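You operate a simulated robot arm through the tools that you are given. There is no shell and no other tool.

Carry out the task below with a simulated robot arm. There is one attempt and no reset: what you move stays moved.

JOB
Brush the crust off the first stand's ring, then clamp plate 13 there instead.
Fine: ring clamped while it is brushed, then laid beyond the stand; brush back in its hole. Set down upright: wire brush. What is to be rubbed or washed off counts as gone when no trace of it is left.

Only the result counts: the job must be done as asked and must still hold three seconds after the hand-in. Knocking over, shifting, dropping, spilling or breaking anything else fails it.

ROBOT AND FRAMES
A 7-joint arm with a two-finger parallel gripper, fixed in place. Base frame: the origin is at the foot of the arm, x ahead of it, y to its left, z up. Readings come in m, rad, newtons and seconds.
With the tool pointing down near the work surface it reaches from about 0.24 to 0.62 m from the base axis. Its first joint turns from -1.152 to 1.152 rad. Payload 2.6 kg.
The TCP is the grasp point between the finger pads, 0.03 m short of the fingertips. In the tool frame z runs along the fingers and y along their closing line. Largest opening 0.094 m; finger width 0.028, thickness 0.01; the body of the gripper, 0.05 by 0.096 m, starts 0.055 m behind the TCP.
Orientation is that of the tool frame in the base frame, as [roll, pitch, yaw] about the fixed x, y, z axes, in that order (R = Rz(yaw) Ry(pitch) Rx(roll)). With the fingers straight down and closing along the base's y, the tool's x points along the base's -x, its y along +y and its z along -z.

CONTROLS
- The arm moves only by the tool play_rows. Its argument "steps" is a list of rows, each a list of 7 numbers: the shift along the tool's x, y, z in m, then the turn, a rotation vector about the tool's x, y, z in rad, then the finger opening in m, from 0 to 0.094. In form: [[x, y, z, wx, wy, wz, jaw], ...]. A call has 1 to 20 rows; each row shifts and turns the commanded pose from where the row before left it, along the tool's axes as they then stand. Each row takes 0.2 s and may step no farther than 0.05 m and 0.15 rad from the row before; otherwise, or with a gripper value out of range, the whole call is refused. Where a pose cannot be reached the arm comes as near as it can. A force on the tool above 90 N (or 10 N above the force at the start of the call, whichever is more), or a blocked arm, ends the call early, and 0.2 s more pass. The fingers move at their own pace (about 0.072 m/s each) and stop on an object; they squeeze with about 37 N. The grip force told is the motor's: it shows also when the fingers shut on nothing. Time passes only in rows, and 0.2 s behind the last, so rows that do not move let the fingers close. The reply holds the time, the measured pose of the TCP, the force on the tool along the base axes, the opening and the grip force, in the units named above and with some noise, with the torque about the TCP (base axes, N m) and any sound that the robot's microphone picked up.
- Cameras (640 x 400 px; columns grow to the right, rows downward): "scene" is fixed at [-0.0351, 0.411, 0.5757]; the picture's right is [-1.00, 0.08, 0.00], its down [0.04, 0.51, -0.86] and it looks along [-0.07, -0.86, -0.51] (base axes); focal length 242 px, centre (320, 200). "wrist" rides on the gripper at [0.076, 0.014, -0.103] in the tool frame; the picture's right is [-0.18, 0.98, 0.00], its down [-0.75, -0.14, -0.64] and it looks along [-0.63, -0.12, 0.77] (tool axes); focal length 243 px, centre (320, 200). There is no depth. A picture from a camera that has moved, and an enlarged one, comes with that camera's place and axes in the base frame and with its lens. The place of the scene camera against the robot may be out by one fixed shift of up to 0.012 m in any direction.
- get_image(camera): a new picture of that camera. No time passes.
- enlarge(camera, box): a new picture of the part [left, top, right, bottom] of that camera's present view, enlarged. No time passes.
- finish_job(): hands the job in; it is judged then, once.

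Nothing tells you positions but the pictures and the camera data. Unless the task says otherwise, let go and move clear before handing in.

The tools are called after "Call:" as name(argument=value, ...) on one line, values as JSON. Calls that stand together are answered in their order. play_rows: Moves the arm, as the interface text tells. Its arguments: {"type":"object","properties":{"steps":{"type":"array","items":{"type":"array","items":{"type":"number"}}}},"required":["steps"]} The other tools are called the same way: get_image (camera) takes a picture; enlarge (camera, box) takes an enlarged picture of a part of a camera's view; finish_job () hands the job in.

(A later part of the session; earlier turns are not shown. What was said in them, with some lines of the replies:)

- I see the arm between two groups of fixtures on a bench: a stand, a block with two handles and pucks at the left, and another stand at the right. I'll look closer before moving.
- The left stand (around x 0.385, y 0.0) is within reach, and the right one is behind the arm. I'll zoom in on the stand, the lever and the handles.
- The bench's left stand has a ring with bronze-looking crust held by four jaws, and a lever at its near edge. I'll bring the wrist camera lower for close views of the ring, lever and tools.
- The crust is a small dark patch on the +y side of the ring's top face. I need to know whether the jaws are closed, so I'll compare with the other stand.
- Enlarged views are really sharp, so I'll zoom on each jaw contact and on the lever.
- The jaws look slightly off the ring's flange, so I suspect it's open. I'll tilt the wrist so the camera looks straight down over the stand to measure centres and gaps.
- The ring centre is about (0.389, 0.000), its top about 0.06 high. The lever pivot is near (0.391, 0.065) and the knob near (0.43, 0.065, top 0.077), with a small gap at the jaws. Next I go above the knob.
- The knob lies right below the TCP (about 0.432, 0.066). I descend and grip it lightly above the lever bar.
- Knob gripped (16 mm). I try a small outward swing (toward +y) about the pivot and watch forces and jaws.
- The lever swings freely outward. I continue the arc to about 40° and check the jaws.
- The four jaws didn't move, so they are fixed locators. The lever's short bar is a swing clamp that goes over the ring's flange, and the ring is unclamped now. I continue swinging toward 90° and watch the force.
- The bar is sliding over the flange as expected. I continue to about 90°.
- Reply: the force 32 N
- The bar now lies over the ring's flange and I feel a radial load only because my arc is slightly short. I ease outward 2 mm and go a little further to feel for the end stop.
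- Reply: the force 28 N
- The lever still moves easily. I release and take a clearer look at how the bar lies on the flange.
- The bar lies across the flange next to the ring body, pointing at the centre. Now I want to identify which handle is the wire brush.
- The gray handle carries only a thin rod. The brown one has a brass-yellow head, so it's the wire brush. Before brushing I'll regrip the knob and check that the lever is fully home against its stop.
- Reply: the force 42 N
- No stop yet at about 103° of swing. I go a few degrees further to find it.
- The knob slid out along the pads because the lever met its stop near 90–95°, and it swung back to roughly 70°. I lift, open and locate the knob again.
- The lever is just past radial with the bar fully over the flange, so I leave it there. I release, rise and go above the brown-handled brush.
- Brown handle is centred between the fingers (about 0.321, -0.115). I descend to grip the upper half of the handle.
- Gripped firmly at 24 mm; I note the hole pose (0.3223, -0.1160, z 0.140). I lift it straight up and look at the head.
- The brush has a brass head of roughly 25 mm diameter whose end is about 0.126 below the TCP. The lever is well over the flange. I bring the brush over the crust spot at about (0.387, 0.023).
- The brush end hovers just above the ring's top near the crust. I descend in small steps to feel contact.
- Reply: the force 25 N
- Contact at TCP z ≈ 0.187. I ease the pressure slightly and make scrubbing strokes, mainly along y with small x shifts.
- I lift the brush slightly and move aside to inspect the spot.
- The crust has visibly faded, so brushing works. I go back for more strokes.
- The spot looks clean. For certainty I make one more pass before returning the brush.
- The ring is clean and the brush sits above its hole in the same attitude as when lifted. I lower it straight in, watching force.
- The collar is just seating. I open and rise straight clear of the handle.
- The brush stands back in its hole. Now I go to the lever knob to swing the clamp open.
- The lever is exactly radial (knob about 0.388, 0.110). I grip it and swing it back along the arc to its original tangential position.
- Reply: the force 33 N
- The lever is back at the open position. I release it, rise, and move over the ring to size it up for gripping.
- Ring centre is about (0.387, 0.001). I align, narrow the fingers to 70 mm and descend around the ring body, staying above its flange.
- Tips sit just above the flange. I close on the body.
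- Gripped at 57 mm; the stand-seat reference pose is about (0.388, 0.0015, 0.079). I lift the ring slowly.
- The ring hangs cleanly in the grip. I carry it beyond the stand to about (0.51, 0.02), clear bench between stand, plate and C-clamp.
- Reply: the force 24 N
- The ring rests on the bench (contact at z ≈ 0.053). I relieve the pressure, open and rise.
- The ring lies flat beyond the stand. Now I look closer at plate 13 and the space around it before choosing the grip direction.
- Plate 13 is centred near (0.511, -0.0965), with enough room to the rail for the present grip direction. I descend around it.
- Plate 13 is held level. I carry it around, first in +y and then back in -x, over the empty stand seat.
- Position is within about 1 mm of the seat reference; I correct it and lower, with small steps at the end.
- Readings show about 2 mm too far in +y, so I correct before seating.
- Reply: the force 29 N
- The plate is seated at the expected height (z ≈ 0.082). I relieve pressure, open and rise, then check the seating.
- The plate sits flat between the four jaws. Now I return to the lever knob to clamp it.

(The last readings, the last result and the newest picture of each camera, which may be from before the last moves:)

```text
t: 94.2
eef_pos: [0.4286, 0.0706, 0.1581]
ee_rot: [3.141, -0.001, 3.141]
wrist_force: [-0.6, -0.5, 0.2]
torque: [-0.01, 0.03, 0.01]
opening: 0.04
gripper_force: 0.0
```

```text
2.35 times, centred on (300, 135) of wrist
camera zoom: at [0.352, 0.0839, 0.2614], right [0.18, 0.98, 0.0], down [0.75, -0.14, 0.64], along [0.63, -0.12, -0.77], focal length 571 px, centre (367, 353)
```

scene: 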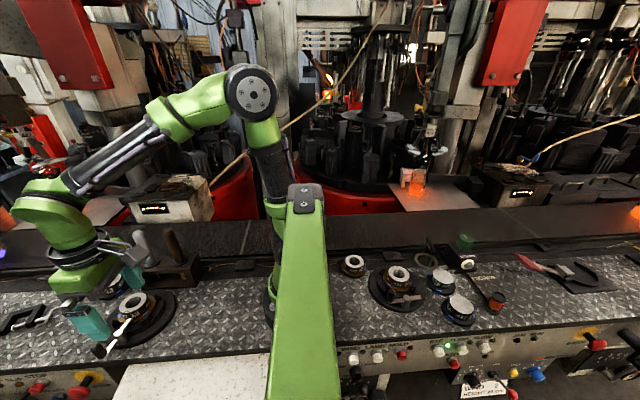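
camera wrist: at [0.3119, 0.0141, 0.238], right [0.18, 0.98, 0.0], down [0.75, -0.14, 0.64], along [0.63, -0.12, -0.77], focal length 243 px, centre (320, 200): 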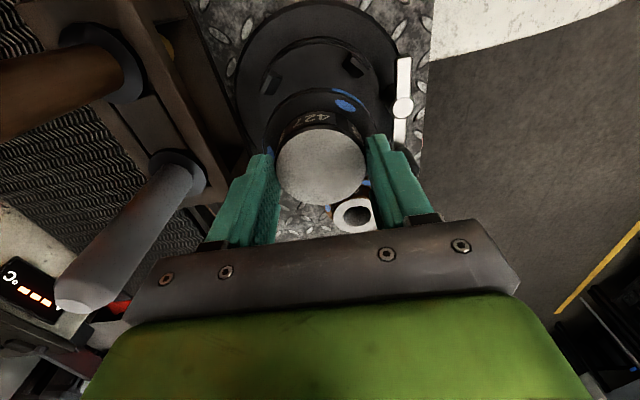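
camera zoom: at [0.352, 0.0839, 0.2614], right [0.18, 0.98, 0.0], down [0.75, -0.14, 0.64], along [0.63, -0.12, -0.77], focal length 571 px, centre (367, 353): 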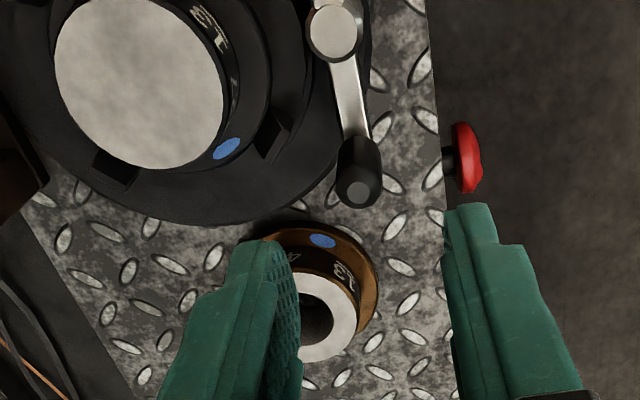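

Call:
play_rows(steps=[[-0.0025, -0.003, 0.03, 0, 0, 0, 0.04], [0, 0, 0.03, 0, 0, 0, 0.04], [0, 0, 0.015, 0, 0, 0, 0.04], [0, 0, 0, 0, 0, 0, 0.04], [0, 0, 0, 0, 0, 0, 0.0], [0, 0, 0, 0, 0, 0, 0.0]])

Call:
enlarge(camera="wrist", box=[200, 50, 400, 220])

```text
t: 95.6
eef_pos: [0.4329, 0.0684, 0.0818]
ee_rot: [-3.141, 0.0, 3.141]
wrist_force: [0.6, 0.0, -3.8]
torque: [0.02, -0.33, -0.01]
opening: 0.0161
gripper_force: 44.5
```

```text
2.35 times, centred on (300, 135) of wrist
camera zoom: at [0.3562, 0.0811, 0.1844], right [0.18, 0.98, 0.0], down [0.75, -0.14, 0.64], along [0.63, -0.12, -0.77], focal length 571 px, centre (367, 353)
```

zoom: 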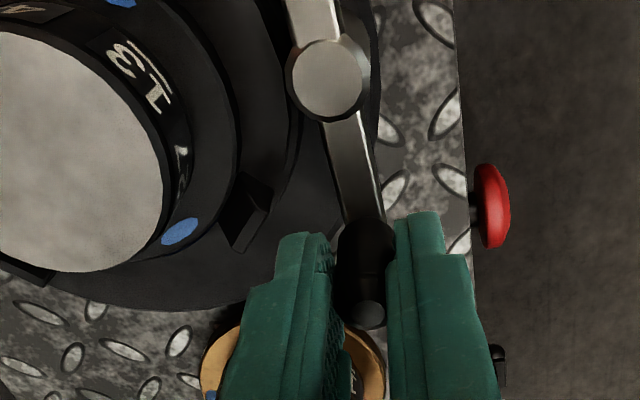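

Knob gripped. I swing the lever along the full arc to radial, in two parts with a check.

Call:
play_rows(steps=[[0.0001, 0.0015, 0, 0, 0, 0, 0.0], [0.0007, 0.0044, 0, 0, 0, 0, 0.0], [0.0012, 0.0044, 0, 0, 0, 0, 0.0], [0.0016, 0.0042, 0, 0, 0, 0, 0.0], [0.0021, 0.004, 0, 0, 0, 0, 0.0], [0.0024, 0.0038, 0, 0, 0, 0, 0.0], [0.0028, 0.0035, 0, 0, 0, 0, 0.0], [0.0032, 0.0032, 0, 0, 0, 0, 0.0], [0.0035, 0.0028, 0, 0, 0, 0, 0.0], [0.0038, 0.0024, 0, 0, 0, 0, 0.0]])

Call:
enlarge(camera="scene", box=[85, 270, 185, 350])

```text
t: 97.8
eef_pos: [0.4122, 0.1022, 0.0823]
ee_rot: [3.141, 0.002, -3.14]
wrist_force: [4.4, -1.7, -1.3]
torque: [-0.09, -0.59, 0.23]
opening: 0.0164
gripper_force: 45.3
```

```text
5.00 times, centred on (135, 310) of scene
camera zoom: at [-0.0351, 0.411, 0.5757], right [-1.0, 0.08, 0.0], down [0.04, 0.51, -0.86], along [-0.07, -0.86, -0.51], focal length 1211 px, centre (1245, -350)
```

zoom: 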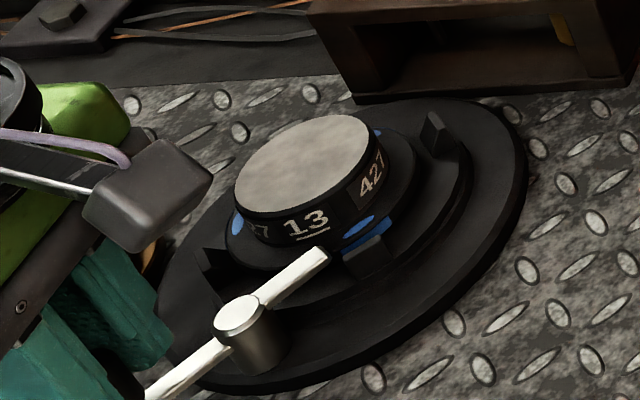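

Call:
play_rows(steps=[[0.004, 0.0021, 0, 0, 0, 0, 0.0], [0.0042, 0.0016, 0, 0, 0, 0, 0.0], [0.0044, 0.0012, 0, 0, 0, 0, 0.0], [0.0044, 0.0007, 0, 0, 0, 0, 0.0], [0.0045, 0.0002, 0, 0, 0, 0, 0.0], [0.003, 0, 0, 0, 0, 0, 0.0], [0, 0, 0, 0, 0, 0, 0.0]])

Call:
enlarge(camera="scene", box=[85, 270, 185, 350])

Call:
enlarge(camera="wrist", box=[120, 0, 400, 200])

```text
t: 99.4
eef_pos: [0.3875, 0.1103, 0.0836]
ee_rot: [3.137, 0.001, -3.139]
wrist_force: [6.4, 18.9, 3.9]
torque: [0.25, -0.49, 0.34]
opening: 0.0166
gripper_force: 44.9
```

```text
5.00 times, centred on (135, 310) of scene
camera zoom: at [-0.0351, 0.411, 0.5757], right [-1.0, 0.08, 0.0], down [0.04, 0.51, -0.86], along [-0.07, -0.86, -0.51], focal length 1211 px, centre (1245, -350)
```

zoom: 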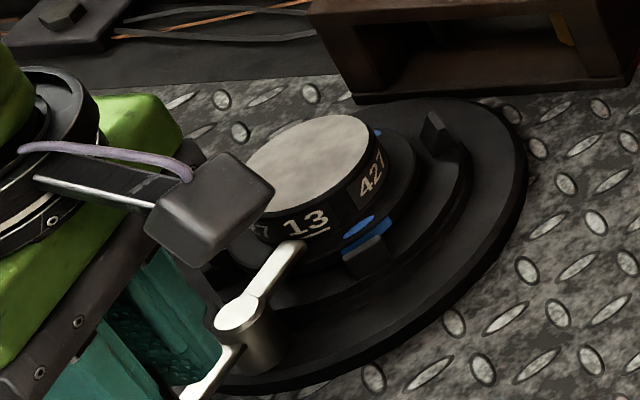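

```text
2.00 times, centred on (260, 100) of wrist
camera zoom: at [0.3111, 0.123, 0.1848], right [0.18, 0.98, 0.0], down [0.75, -0.14, 0.64], along [0.63, -0.11, -0.77], focal length 485 px, centre (440, 400)
```

zoom: 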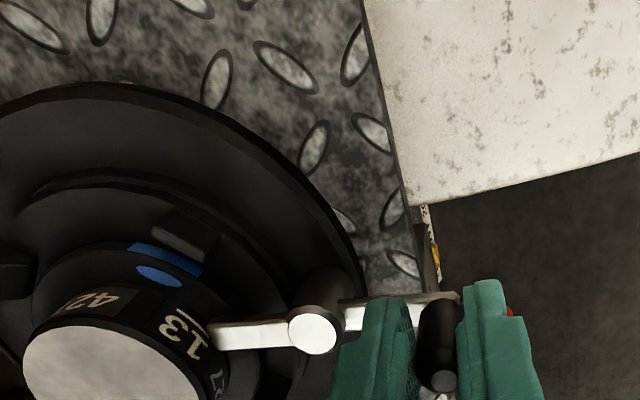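

The lever is about radial. I push 3 mm further to seat it against its end (as with the ring), then release and rise.

Call:
play_rows(steps=[[0.0015, 0, 0, 0, 0, 0, 0.0], [0.002, 0, 0, 0, 0, 0, 0.0], [0, 0, 0, 0, 0, 0, 0.0]])

Call:
play_rows(steps=[[0, 0, 0, 0, 0, 0, 0.04], [0, 0, 0, 0, 0, 0, 0.04], [0, 0, -0.04, 0, 0, 0, 0.04], [0, 0, -0.04, 0, 0, 0, 0.06], [0.03, -0.01, -0.04, 0, 0, 0, 0.06], [0.03, -0.03, 0, 0, 0, 0, 0.06], [0.03, -0.03, 0, 0, 0, 0, 0.06], [0, 0, 0, 0, 0, 0, 0.06]])

Call:
get_image(camera="wrist")

Call:
enlarge(camera="wrist", box=[240, 60, 440, 220])

Call:
enlarge(camera="scene", box=[0, 210, 220, 360])

Call:
enlarge(camera="scene", box=[85, 270, 185, 350])

```text
t: 100.2
eef_pos: [0.3843, 0.1095, 0.0829]
ee_rot: [3.138, 0.001, -3.139]
wrist_force: [4.2, 26.6, 1.0]
torque: [0.78, -0.91, 0.35]
opening: 0.0164
gripper_force: 45.2
```

```text
refused: row 5 steps farther than a row can; nothing moved
```

```text
taken
camera wrist: at [0.3074, 0.123, 0.185], right [0.18, 0.98, 0.0], down [0.75, -0.14, 0.64], along [0.63, -0.11, -0.77], focal length 243 px, centre (320, 200)
```

wrist: 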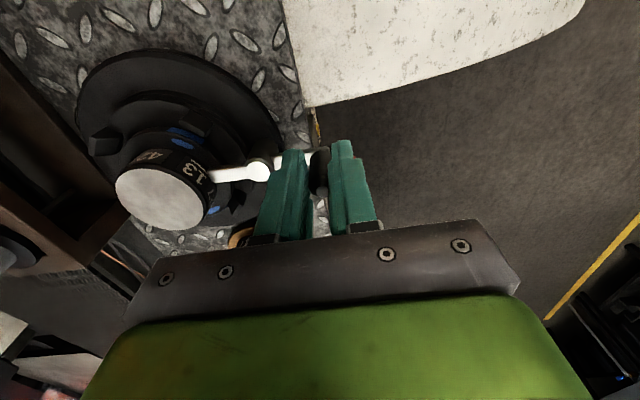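

```text
2.50 times, centred on (340, 140) of wrist
camera zoom: at [0.3074, 0.123, 0.185], right [0.18, 0.98, 0.0], down [0.75, -0.14, 0.64], along [0.63, -0.11, -0.77], focal length 606 px, centre (270, 350)
```

zoom: 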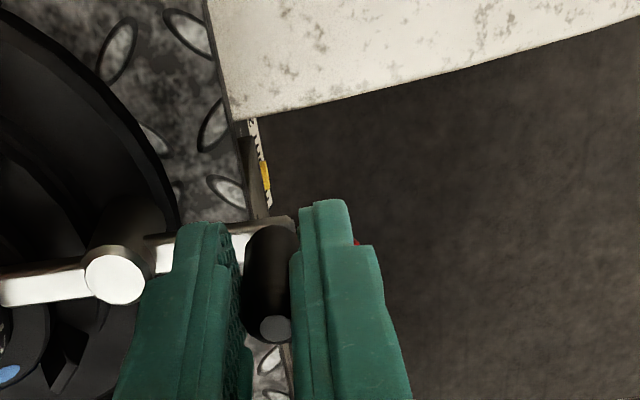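

```text
2.67 times, centred on (110, 285) of scene
camera zoom: at [-0.0351, 0.411, 0.5757], right [-1.0, 0.08, 0.0], down [0.04, 0.51, -0.86], along [-0.07, -0.86, -0.51], focal length 646 px, centre (880, -27)
```

zoom: 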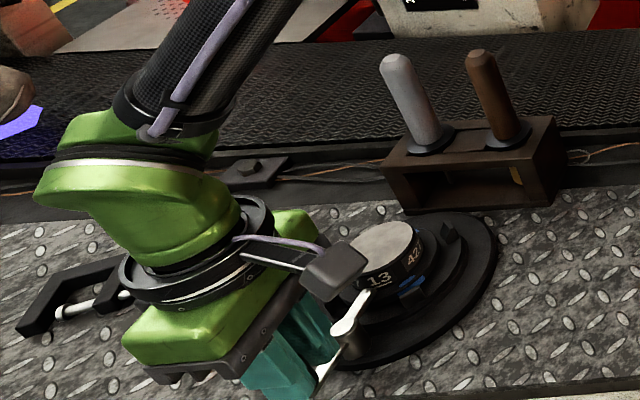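

```text
5.00 times, centred on (135, 310) of scene
camera zoom: at [-0.0351, 0.411, 0.5757], right [-1.0, 0.08, 0.0], down [0.04, 0.51, -0.86], along [-0.07, -0.86, -0.51], focal length 1211 px, centre (1245, -350)
```

zoom: 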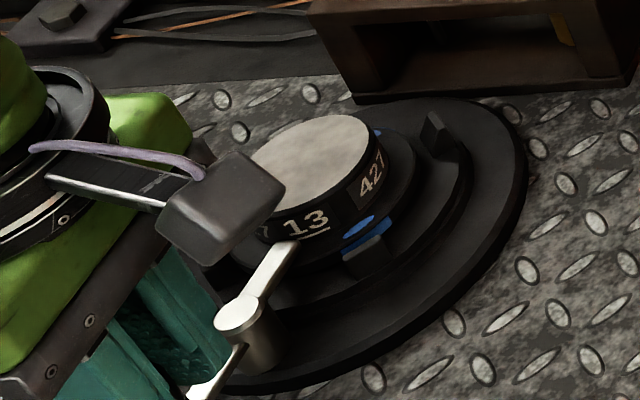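

The lever is home with its bar over the plate's flange. I release and rise straight clear.

Call:
play_rows(steps=[[0, 0, 0, 0, 0, 0, 0.04], [0, 0, 0, 0, 0, 0, 0.04], [0, 0, -0.04, 0, 0, 0, 0.04], [0, 0, -0.04, 0, 0, 0, 0.06], [0, 0, -0.04, 0, 0, 0, 0.06], [0.035, -0.02, 0, 0, 0, 0, 0.06], [0.035, -0.02, 0, 0, 0, 0, 0.06], [0, 0, 0, 0, 0, 0, 0.06]])

Call:
enlarge(camera="wrist", box=[190, 60, 420, 240])

Call:
enlarge(camera="scene", box=[0, 210, 220, 360])

Call:
enlarge(camera="scene", box=[85, 270, 185, 350])

```text
t: 102.0
eef_pos: [0.3136, 0.0671, 0.2037]
ee_rot: [3.141, -0.002, -3.141]
wrist_force: [-0.2, -0.3, -0.3]
torque: [-0.02, 0.0, 0.01]
opening: 0.0602
gripper_force: 0.0
```

```text
2.22 times, centred on (305, 150) of wrist
camera zoom: at [0.2366, 0.0812, 0.3052], right [0.18, 0.98, 0.0], down [0.75, -0.14, 0.64], along [0.63, -0.12, -0.77], focal length 539 px, centre (353, 311)
```

zoom: 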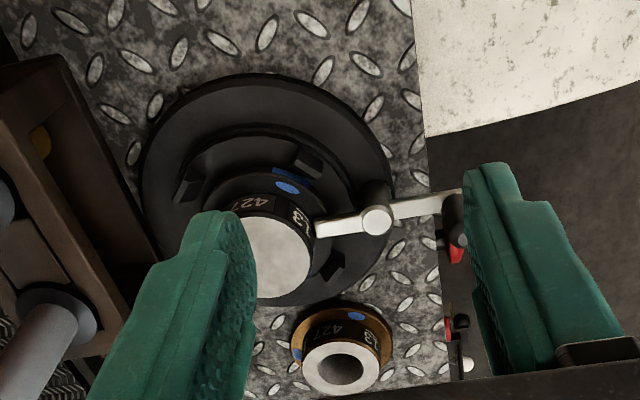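

```text
2.67 times, centred on (110, 285) of scene
camera zoom: at [-0.0351, 0.411, 0.5757], right [-1.0, 0.08, 0.0], down [0.04, 0.51, -0.86], along [-0.07, -0.86, -0.51], focal length 646 px, centre (880, -27)
```

zoom: 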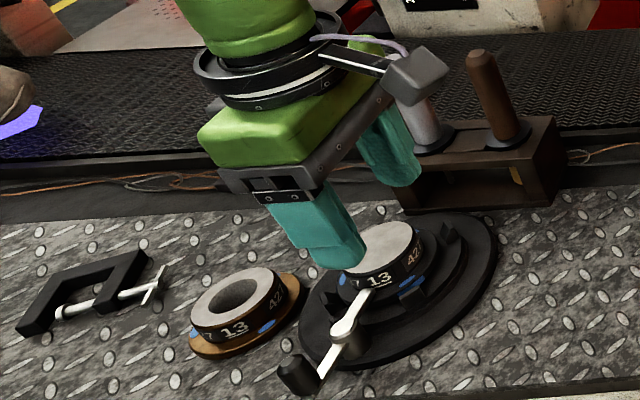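

```text
5.00 times, centred on (135, 310) of scene
camera zoom: at [-0.0351, 0.411, 0.5757], right [-1.0, 0.08, 0.0], down [0.04, 0.51, -0.86], along [-0.07, -0.86, -0.51], focal length 1211 px, centre (1245, -350)
```

zoom: 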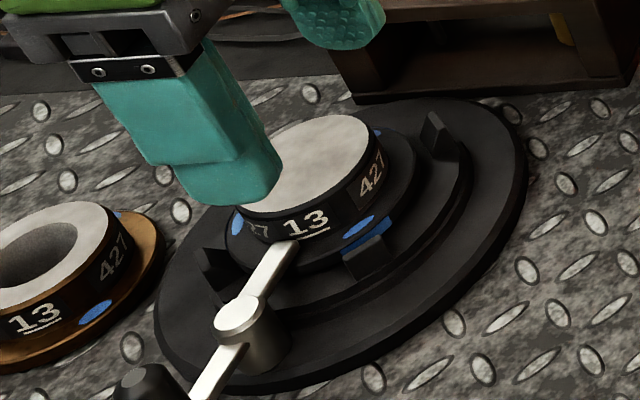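

Lever radial over plate 13, ring lying beyond, brush in its hole. I retract upward for an unobstructed final check.

Call:
play_rows(steps=[[0, 0, -0.045, 0, 0, 0, 0.06], [0, 0, -0.045, 0, 0, 0, 0.06], [0, 0, -0.045, 0, 0, 0, 0.08], [0.01, -0.04, -0.02, 0, 0, 0, 0.09], [0.01, -0.04, -0.02, 0, 0, 0, 0.09], [0, -0.04, 0, 0, 0, 0, 0.09], [0, 0, 0, 0, 0, 0, 0.09]])

Call:
get_image(camera="scene")

Call:
enlarge(camera="scene", box=[60, 220, 220, 350])

Call:
enlarge(camera="scene", box=[60, 290, 140, 340])

Call:
enlarge(camera="wrist", box=[240, 30, 440, 230])

```text
t: 103.6
eef_pos: [0.2933, -0.0545, 0.3785]
ee_rot: [-3.141, 0.0, 3.141]
wrist_force: [-0.2, -0.7, 0.6]
torque: [-0.02, -0.01, -0.01]
opening: 0.09
gripper_force: 0.3
```

```text
taken
```

scene: 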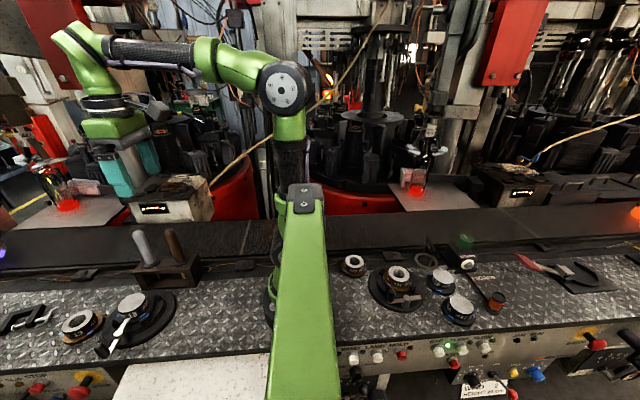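

```text
3.08 times, centred on (140, 285) of scene
camera zoom: at [-0.0351, 0.411, 0.5757], right [-1.0, 0.08, 0.0], down [0.04, 0.51, -0.86], along [-0.07, -0.86, -0.51], focal length 745 px, centre (874, -62)
```

zoom: 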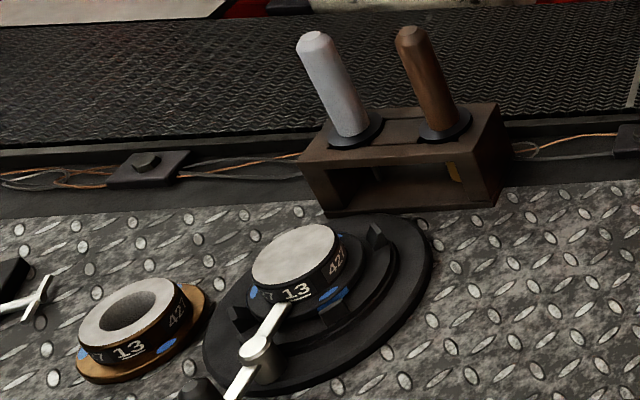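

```text
8.00 times, centred on (100, 315) of scene
camera zoom: at [-0.0351, 0.411, 0.5757], right [-1.0, 0.08, 0.0], down [0.04, 0.51, -0.86], along [-0.07, -0.86, -0.51], focal length 1938 px, centre (2080, -720)
```

zoom: 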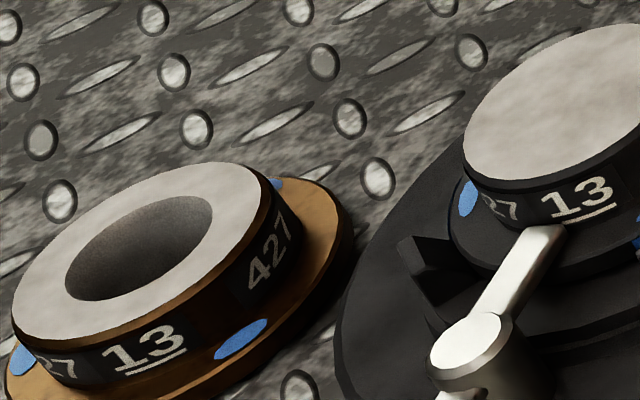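

```text
2.00 times, centred on (340, 130) of wrist
camera zoom: at [0.2169, -0.0407, 0.4797], right [0.18, 0.98, 0.0], down [0.75, -0.14, 0.64], along [0.63, -0.12, -0.77], focal length 485 px, centre (280, 340)
```

zoom: 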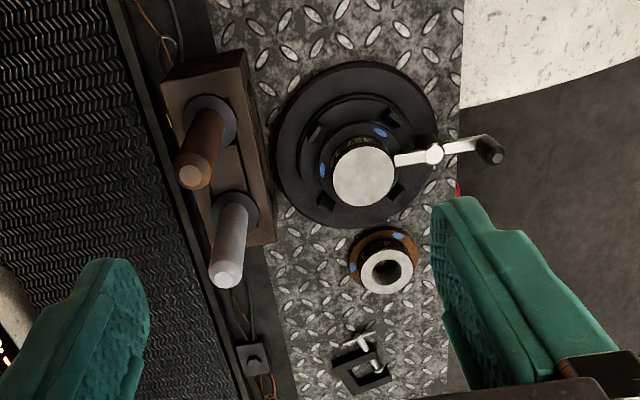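

The cleaned ring lies beyond the stand with no crust left, and plate 13 sits in the stand with the lever bar over its flange. The brush is upright in its hole and nothing else has moved, so I hand in.

Call:
finish_job()

```text
The job is handed in.
```

I brushed the ring clean and clamped plate 13 in its place on the first stand. I've handed the job in but have had no verdict back.

- **Ring:** I swung the clamp lever over the ring's flange before brushing. After several passes and one extra, close-up pictures showed no crust left on its top face. It now lies flat on the bench beyond the stand.
- **Plate 13:** It sits flat between the four jaws, with the lever turned in and its bar over the plate's flange.
- **Wire brush:** I took the brown handle with the brass-coloured head to be the wire brush. It's upright in its hole again, with the collar down on the block.
- **Lever slip:** While I was first clamping the ring, the knob slipped out of the grip and the lever swung part-way back. I re-gripped it and closed the clamp before any brushing. I didn't feel a hard stop, so I set the lever pointing straight at the stand's centre both times.

Nothing else looked shifted in the final pictures, and the arm is clear of the bench.
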